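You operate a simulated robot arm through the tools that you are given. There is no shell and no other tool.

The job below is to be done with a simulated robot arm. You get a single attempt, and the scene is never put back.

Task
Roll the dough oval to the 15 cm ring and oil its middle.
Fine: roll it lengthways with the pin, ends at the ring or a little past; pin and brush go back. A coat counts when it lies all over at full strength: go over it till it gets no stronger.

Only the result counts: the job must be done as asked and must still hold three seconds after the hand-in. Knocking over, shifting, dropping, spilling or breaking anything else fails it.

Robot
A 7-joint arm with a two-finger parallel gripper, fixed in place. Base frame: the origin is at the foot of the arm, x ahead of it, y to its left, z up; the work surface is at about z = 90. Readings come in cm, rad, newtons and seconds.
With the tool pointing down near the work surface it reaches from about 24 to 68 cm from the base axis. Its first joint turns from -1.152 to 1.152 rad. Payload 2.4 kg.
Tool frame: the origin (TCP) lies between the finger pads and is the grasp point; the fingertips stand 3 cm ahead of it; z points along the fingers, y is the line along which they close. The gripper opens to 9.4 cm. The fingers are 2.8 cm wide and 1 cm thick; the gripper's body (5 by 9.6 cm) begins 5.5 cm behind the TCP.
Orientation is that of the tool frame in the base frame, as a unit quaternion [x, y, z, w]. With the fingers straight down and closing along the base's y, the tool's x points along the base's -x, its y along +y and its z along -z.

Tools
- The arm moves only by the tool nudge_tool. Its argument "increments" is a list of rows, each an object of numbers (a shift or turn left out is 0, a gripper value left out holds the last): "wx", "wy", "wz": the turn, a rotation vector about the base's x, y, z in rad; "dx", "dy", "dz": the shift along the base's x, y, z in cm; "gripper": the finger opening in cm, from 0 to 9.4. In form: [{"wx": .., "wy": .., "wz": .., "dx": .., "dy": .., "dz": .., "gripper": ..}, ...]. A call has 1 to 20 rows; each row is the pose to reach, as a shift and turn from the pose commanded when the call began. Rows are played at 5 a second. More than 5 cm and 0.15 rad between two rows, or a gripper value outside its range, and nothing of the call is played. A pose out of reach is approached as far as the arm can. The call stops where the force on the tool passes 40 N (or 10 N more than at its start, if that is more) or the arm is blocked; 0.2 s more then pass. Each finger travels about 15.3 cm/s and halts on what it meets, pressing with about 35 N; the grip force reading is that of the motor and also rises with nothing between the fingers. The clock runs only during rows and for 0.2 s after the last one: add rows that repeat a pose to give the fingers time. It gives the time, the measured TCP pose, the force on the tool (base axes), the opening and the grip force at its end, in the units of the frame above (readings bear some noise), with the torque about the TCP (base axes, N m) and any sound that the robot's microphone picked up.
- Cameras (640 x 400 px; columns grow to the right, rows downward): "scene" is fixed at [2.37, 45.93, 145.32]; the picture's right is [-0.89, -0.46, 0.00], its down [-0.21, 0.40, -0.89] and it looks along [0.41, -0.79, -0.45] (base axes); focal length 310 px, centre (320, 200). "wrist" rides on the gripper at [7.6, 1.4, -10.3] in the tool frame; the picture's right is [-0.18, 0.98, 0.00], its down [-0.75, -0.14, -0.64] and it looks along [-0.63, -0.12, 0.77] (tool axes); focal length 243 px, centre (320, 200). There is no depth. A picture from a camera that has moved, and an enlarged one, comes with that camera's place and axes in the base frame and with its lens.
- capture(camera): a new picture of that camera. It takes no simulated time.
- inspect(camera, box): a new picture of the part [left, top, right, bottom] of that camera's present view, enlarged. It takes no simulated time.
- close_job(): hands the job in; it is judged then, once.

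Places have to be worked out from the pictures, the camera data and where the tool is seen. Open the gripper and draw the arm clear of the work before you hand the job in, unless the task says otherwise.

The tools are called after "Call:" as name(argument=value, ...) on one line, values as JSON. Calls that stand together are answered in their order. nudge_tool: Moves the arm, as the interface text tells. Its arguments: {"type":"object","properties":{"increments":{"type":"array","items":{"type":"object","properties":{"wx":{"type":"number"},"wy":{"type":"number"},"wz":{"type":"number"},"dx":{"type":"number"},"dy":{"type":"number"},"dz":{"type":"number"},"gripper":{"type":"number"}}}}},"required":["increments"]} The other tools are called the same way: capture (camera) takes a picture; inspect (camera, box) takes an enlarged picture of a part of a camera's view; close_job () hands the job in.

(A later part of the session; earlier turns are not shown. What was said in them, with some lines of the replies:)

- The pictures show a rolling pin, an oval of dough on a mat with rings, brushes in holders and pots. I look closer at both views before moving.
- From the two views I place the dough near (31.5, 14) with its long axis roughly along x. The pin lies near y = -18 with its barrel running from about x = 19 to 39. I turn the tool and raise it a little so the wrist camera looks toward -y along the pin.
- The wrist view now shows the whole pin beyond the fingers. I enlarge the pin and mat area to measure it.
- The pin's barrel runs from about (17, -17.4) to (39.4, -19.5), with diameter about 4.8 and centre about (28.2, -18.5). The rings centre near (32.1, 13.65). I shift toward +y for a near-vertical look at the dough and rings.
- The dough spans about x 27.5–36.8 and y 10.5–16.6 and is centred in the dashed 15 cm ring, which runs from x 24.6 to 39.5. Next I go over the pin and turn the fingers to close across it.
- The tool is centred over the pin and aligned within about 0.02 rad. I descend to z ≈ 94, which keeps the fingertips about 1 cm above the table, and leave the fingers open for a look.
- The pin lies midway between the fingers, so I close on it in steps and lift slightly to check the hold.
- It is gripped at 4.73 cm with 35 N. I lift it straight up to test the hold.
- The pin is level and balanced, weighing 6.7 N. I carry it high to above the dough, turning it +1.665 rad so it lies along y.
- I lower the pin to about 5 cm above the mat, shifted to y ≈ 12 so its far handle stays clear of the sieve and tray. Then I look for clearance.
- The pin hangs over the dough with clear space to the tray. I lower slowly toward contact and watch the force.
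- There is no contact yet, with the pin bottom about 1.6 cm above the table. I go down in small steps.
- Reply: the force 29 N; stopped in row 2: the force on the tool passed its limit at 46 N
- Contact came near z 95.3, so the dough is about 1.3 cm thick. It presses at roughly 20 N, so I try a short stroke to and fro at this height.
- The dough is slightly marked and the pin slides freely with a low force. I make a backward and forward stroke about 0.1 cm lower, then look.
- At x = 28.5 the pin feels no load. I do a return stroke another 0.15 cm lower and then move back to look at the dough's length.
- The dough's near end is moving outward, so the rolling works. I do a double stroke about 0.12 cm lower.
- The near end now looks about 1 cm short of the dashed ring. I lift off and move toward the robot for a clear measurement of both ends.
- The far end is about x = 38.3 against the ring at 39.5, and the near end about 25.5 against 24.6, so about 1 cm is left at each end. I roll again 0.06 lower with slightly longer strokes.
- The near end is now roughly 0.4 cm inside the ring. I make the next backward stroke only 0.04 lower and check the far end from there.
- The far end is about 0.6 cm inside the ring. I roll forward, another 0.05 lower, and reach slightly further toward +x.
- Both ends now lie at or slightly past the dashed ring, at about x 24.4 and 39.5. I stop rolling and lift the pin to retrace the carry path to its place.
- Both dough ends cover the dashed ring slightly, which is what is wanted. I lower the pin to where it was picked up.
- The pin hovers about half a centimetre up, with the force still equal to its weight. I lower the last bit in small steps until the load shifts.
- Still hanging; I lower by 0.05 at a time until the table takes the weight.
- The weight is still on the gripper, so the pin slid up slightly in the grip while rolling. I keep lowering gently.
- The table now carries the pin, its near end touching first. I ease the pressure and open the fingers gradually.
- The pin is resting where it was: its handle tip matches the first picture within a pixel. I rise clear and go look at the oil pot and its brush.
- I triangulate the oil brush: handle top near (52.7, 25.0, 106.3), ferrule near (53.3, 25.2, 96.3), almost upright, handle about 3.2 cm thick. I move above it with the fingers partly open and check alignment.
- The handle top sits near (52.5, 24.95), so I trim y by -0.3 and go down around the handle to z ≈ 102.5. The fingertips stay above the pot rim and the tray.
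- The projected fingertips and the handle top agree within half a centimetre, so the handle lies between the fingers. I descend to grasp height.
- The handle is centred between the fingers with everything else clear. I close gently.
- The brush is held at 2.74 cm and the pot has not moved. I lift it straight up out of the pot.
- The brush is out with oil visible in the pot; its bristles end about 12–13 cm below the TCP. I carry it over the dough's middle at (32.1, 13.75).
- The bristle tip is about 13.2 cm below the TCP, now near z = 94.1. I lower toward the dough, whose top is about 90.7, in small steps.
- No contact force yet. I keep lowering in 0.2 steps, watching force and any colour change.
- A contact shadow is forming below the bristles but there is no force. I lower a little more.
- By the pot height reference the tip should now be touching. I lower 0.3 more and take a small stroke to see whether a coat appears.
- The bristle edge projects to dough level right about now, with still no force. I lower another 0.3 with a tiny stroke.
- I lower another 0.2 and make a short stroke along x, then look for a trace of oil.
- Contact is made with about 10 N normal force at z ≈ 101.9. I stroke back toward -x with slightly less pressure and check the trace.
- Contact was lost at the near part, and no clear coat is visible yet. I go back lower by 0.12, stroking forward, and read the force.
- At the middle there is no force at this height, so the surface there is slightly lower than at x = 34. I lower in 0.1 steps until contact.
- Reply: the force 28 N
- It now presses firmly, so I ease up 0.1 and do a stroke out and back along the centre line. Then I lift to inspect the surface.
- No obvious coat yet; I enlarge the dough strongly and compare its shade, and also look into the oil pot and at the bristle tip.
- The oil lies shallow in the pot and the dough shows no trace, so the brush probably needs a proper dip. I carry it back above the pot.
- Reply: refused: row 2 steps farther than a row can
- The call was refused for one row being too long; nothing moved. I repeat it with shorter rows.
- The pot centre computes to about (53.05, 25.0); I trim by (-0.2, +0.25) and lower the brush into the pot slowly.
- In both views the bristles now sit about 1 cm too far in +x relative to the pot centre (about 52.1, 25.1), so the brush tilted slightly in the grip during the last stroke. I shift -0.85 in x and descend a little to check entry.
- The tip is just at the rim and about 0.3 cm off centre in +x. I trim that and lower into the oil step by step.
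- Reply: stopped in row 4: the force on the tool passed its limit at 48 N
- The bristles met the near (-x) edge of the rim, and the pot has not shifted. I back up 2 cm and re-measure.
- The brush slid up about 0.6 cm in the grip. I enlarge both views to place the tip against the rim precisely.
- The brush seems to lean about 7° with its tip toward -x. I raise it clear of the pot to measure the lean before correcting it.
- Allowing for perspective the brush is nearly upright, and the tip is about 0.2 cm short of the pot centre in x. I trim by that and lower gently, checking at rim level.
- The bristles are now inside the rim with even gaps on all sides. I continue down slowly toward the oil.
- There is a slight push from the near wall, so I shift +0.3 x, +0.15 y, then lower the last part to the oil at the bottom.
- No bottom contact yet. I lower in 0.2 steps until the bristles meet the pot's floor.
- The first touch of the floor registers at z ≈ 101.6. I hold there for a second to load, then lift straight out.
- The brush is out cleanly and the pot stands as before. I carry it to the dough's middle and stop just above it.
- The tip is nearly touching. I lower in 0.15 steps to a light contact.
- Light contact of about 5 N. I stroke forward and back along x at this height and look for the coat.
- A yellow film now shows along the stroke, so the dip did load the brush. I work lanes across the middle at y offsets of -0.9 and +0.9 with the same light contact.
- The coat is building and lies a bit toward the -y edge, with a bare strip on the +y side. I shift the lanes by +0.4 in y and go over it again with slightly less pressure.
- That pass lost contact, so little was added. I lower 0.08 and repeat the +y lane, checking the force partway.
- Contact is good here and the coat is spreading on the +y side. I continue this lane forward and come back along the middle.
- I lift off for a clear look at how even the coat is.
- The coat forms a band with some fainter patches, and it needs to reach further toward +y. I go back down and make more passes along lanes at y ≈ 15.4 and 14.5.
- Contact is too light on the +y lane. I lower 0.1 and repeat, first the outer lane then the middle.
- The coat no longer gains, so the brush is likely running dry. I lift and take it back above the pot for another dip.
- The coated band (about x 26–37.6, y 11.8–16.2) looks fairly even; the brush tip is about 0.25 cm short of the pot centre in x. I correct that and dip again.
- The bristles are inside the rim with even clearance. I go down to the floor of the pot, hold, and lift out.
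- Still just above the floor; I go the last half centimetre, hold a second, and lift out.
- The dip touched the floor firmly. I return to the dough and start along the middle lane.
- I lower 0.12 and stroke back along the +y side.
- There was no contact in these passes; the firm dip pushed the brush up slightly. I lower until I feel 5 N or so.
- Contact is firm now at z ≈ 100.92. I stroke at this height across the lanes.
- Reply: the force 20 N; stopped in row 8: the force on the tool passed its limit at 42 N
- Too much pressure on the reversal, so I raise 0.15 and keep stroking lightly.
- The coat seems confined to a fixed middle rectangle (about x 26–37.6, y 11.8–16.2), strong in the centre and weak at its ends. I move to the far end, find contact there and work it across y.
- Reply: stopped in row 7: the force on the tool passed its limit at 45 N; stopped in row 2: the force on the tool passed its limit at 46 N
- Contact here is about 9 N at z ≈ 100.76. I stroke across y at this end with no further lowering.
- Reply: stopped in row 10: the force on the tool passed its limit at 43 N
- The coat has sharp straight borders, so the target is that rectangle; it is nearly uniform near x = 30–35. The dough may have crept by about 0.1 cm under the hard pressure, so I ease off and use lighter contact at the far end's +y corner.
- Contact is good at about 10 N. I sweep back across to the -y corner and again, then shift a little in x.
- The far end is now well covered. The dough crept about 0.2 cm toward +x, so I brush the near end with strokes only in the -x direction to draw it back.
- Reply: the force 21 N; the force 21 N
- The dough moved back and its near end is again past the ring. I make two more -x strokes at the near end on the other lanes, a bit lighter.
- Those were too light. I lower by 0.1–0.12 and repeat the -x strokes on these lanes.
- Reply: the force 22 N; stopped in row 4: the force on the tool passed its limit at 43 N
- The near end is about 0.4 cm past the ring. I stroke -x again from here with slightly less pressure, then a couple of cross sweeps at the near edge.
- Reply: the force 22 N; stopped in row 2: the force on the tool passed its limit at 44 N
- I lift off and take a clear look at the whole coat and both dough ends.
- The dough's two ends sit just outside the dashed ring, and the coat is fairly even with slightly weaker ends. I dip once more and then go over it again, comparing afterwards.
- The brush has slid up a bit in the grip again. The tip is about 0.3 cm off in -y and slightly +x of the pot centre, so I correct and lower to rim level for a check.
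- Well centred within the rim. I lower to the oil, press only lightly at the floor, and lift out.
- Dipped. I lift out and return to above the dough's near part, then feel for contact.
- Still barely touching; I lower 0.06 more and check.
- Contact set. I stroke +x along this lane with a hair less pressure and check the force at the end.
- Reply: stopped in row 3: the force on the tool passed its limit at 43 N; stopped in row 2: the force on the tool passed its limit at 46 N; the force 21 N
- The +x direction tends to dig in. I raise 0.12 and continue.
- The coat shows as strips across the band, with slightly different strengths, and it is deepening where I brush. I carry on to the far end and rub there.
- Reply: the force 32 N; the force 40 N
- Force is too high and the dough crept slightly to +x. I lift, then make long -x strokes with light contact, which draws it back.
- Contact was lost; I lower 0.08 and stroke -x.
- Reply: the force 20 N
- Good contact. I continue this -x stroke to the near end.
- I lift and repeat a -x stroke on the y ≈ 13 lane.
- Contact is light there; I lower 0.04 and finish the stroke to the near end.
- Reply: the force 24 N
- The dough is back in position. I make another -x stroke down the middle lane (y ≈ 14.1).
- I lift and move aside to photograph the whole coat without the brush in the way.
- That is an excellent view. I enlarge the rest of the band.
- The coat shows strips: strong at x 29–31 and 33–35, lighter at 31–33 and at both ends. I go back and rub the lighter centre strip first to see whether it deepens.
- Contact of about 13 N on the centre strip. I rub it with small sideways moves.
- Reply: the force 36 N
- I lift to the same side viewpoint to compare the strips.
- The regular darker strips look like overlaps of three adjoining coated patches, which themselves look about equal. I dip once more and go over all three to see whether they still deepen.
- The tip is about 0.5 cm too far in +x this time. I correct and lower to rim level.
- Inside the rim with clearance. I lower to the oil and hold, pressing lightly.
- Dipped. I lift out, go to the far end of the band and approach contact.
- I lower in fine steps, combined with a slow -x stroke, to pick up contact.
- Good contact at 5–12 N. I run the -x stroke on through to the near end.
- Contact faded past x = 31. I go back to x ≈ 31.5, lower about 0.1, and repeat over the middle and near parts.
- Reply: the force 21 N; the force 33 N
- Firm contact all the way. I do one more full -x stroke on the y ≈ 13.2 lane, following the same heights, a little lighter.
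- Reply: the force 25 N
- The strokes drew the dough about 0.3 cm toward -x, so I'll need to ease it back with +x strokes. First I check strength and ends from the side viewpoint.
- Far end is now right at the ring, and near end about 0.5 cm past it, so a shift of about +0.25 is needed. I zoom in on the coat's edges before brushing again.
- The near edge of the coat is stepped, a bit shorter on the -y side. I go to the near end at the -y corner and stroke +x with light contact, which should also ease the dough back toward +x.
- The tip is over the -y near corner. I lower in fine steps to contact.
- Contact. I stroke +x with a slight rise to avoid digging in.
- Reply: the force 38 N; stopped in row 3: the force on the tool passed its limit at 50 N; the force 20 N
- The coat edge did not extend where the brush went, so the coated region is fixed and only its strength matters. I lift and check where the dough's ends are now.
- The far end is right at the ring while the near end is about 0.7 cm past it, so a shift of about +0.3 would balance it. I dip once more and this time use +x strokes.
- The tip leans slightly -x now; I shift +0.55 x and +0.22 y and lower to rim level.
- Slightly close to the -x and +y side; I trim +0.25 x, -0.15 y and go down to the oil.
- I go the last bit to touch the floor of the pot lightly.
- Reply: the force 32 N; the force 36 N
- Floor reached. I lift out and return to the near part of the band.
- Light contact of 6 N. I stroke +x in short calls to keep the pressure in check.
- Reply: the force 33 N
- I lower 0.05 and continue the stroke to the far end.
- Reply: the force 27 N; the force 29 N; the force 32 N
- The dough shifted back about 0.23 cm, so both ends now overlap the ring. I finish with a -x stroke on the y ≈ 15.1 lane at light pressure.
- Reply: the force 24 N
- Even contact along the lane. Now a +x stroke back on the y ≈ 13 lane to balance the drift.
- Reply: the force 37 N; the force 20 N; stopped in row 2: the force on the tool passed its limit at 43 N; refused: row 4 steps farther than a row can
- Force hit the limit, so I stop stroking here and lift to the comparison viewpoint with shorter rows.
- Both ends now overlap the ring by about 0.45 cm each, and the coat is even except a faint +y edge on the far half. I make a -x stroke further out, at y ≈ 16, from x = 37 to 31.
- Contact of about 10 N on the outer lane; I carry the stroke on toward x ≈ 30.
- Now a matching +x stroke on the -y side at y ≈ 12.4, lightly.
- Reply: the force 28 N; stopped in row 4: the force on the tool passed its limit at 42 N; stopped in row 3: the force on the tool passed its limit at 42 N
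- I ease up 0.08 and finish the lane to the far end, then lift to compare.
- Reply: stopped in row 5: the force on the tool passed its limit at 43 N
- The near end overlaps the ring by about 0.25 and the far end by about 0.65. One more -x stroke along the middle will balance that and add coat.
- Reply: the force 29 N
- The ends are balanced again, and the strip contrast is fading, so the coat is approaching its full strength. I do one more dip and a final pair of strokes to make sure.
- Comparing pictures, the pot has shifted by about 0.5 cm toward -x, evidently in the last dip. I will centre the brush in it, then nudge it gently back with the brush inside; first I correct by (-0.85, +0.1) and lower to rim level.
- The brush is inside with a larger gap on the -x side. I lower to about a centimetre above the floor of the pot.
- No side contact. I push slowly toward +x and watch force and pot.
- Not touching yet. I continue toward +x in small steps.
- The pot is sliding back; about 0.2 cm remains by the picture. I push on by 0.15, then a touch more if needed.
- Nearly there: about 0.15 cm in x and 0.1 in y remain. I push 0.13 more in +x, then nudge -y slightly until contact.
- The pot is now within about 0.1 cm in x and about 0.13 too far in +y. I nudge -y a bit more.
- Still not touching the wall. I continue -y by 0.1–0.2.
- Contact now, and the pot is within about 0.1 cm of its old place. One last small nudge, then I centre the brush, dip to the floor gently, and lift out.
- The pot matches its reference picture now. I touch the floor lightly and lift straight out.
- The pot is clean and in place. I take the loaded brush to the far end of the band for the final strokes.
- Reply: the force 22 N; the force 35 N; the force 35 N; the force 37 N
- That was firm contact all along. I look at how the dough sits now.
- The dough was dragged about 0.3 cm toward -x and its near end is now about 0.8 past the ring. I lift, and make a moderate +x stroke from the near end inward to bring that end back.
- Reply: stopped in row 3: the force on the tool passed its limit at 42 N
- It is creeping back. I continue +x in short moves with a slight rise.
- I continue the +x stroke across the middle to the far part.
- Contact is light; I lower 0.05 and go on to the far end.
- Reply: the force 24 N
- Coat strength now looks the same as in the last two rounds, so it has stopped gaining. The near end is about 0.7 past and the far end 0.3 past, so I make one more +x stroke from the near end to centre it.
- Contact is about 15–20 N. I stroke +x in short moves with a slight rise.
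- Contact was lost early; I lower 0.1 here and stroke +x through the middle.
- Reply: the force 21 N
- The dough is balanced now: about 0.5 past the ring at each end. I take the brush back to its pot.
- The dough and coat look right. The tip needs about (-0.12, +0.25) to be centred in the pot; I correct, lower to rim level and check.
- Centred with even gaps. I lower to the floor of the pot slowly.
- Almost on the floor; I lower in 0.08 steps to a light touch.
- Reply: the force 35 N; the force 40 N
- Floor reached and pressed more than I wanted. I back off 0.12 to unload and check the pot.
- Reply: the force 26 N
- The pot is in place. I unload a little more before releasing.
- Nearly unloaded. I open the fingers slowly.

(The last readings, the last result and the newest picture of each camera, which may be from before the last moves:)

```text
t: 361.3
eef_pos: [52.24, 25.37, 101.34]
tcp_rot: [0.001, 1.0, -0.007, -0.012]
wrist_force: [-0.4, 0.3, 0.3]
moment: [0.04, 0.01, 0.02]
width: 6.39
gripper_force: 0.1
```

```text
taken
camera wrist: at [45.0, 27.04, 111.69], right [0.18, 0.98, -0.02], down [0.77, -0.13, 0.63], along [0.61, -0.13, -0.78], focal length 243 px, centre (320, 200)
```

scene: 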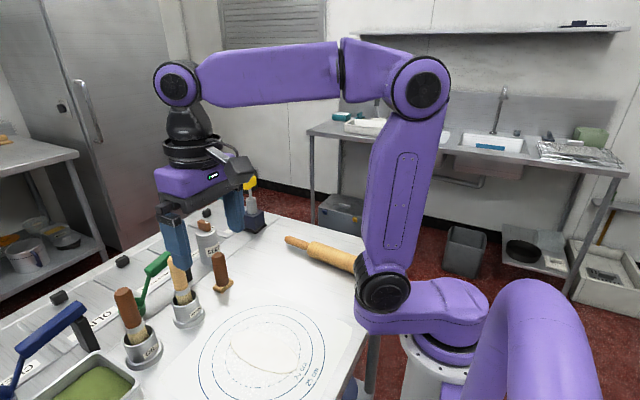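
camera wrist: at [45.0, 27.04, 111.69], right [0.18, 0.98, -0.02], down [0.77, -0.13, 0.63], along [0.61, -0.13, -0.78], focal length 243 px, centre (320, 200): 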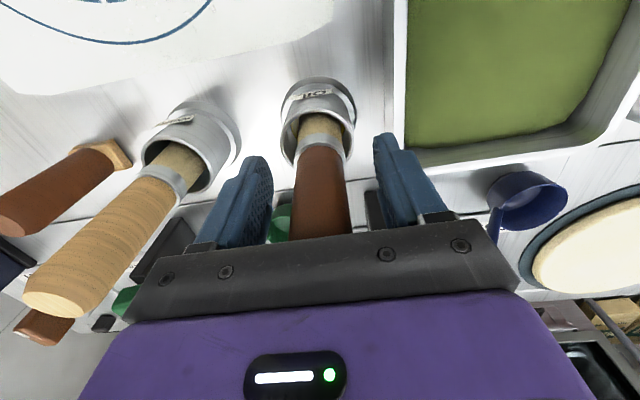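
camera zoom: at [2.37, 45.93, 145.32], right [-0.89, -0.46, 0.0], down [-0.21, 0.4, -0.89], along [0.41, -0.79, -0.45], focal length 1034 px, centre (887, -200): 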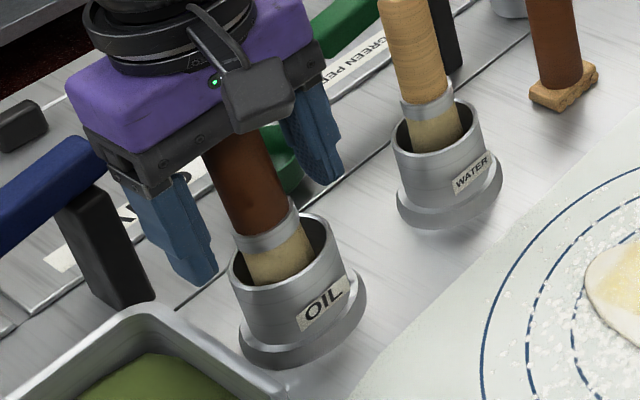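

The brush stands upright in its pot. I rise straight up and draw the arm clear.

Call:
nudge_tool(increments=[{"dz": 2}, {"dz": 5}, {"dz": 9}, {"dz": 13}, {"dz": 17}, {"dz": 20}, {"dz": 22, "dx": -4, "dy": -3}, {"dz": 24, "dx": -8, "dy": -6}, {"dz": 25.5, "dx": -12, "dy": -9}, {"dz": 26.5, "dx": -16, "dy": -12}, {"dz": 26.5, "dx": -18.5, "dy": -15}, {"dz": 26.5, "dx": -18.5, "dy": -18}, {"dz": 26.5, "dx": -18.5, "dy": -18}])

Call:
capture(camera="scene")

Call:
capture(camera="wrist")

Call:
inspect(camera="scene", box=[80, 260, 240, 380])

Call:
inspect(camera="scene", box=[225, 320, 325, 385])

```text
refused: row 7 steps farther than a row can; nothing moved
```

```text
taken
```

scene: 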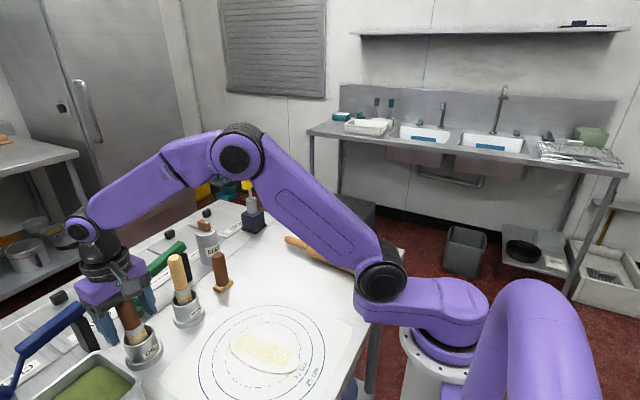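

```text
taken
camera wrist: at [45.0, 27.04, 111.69], right [0.18, 0.98, -0.02], down [0.77, -0.13, 0.63], along [0.61, -0.13, -0.78], focal length 243 px, centre (320, 200)
```

wrist: 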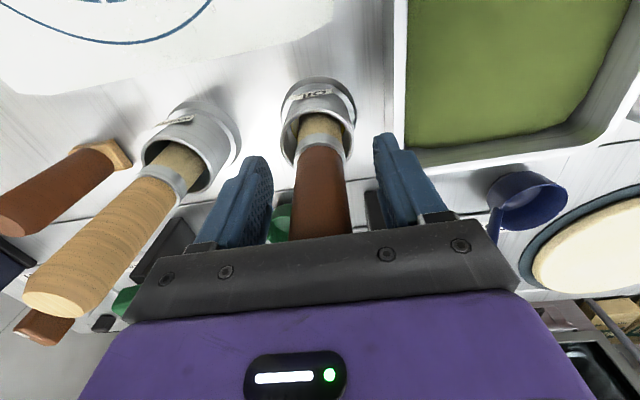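

```text
3.33 times, centred on (160, 320) of scene
camera zoom: at [2.37, 45.93, 145.32], right [-0.89, -0.46, 0.0], down [-0.21, 0.4, -0.89], along [0.41, -0.79, -0.45], focal length 1034 px, centre (853, -200)
```

zoom: 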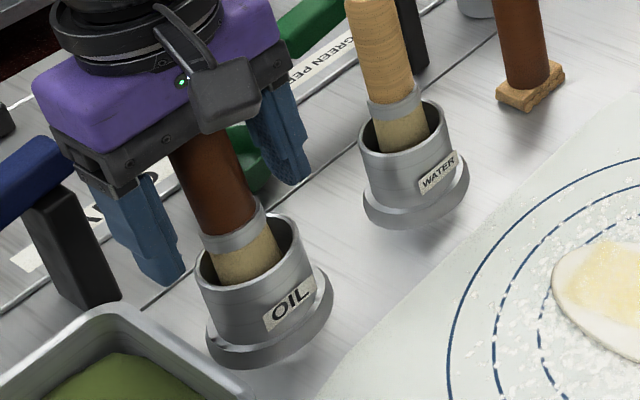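

```text
6.15 times, centred on (275, 352) of scene
camera zoom: at [2.37, 45.93, 145.32], right [-0.89, -0.46, 0.0], down [-0.21, 0.4, -0.89], along [0.41, -0.79, -0.45], focal length 1909 px, centre (597, -738)
```

zoom: 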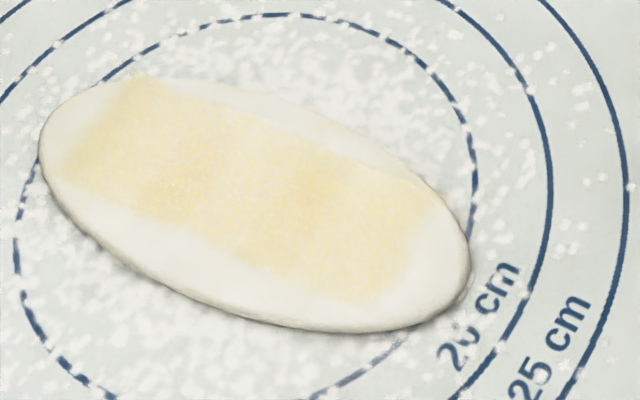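

The pot and brush match the first picture, and the dough lies just past the ring at both ends. I retreat with shorter rows.

Call:
nudge_tool(increments=[{"dz": 2}, {"dz": 5}, {"dz": 9}, {"dz": 13}, {"dz": 17}, {"dz": 20}, {"dz": 22, "dx": -3, "dy": -2}, {"dz": 24, "dx": -6, "dy": -4.5}, {"dz": 25.5, "dx": -9, "dy": -7}, {"dz": 26.5, "dx": -12, "dy": -10}, {"dz": 26.5, "dx": -15, "dy": -13}, {"dz": 26.5, "dx": -18, "dy": -16}, {"dz": 26.5, "dx": -18.5, "dy": -18.5, "gripper": 9.4}, {"dz": 26.5, "dx": -18.5, "dy": -18.5, "gripper": 9.4}])

Call:
capture(camera="scene")

Call:
capture(camera="wrist")

Call:
inspect(camera="scene", box=[80, 260, 240, 380])

Call:
inspect(camera="wrist", box=[240, 0, 480, 160])

```text
t: 364.3
eef_pos: [33.69, 6.7, 128.0]
tcp_rot: [0.0, 1.0, -0.008, -0.011]
wrist_force: [-0.3, -0.4, -0.2]
moment: [-0.01, -0.01, -0.01]
width: 9.38
gripper_force: 0.0
```

```text
taken
```

scene: 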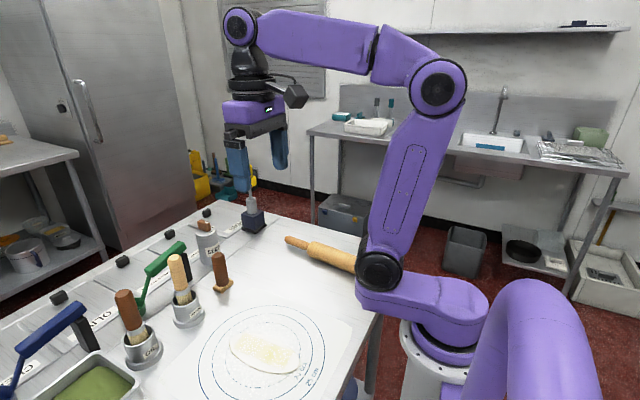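

```text
taken
camera wrist: at [26.37, 8.3, 138.26], right [0.19, 0.98, -0.02], down [0.77, -0.13, 0.63], along [0.61, -0.13, -0.78], focal length 243 px, centre (320, 200)
```

wrist: 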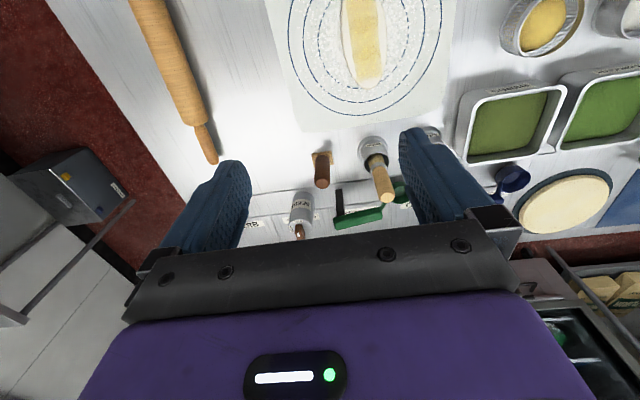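

```text
3.33 times, centred on (160, 320) of scene
camera zoom: at [2.37, 45.93, 145.32], right [-0.89, -0.46, 0.0], down [-0.21, 0.4, -0.89], along [0.41, -0.79, -0.45], focal length 1034 px, centre (853, -200)
```

zoom: 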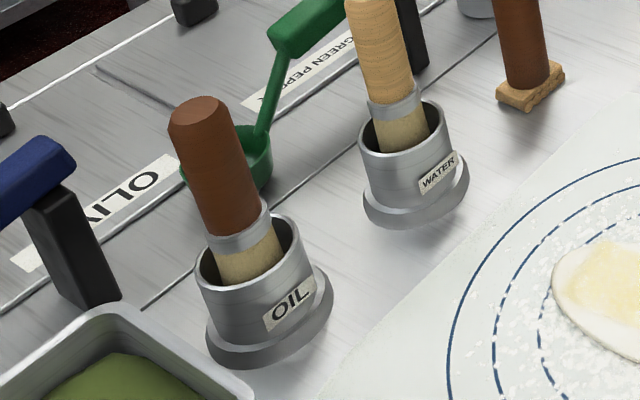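

```text
2.50 times, centred on (360, 80) of wrist
camera zoom: at [26.37, 8.3, 138.26], right [0.19, 0.98, -0.02], down [0.77, -0.13, 0.63], along [0.61, -0.13, -0.78], focal length 606 px, centre (220, 500)
```

zoom: 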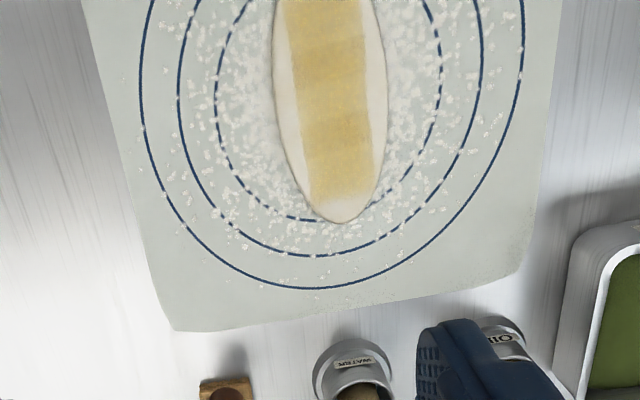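

The brush stands in the oil pot and the pin lies in its place. The dough reaches just past the 15 cm ring at both ends with an even coat on its middle, and the gripper is open and clear, so I hand in.

Call:
close_job()

```text
The job is handed in.
```

I handed the job in with the dough rolled out to the 15 cm ring and its middle oiled. I haven't seen the judging result.

- **Dough:** I rolled it lengthways with the pin. By my measurement from the pictures, each end is about half a centimetre past the dashed ring. Brushing stretched and shifted it slightly, and I worked it back until both ends were even.
- **Oil:** The coat is a band along the middle. I dipped the brush six times and went over it until it looked no stronger. The band still shows faint cross stripes. I took these for overlapping patches rather than thin spots, but I could only judge that by eye.
- **Pin and brush:** The pin is back where it was, to within about a pixel in the pictures. The brush is standing upright in the oil pot.
- **Oil pot:** One dip pushed the pot about half a centimetre. I nudged it back, and in the last picture it matches its starting place closely. I saw no other item on the table move.
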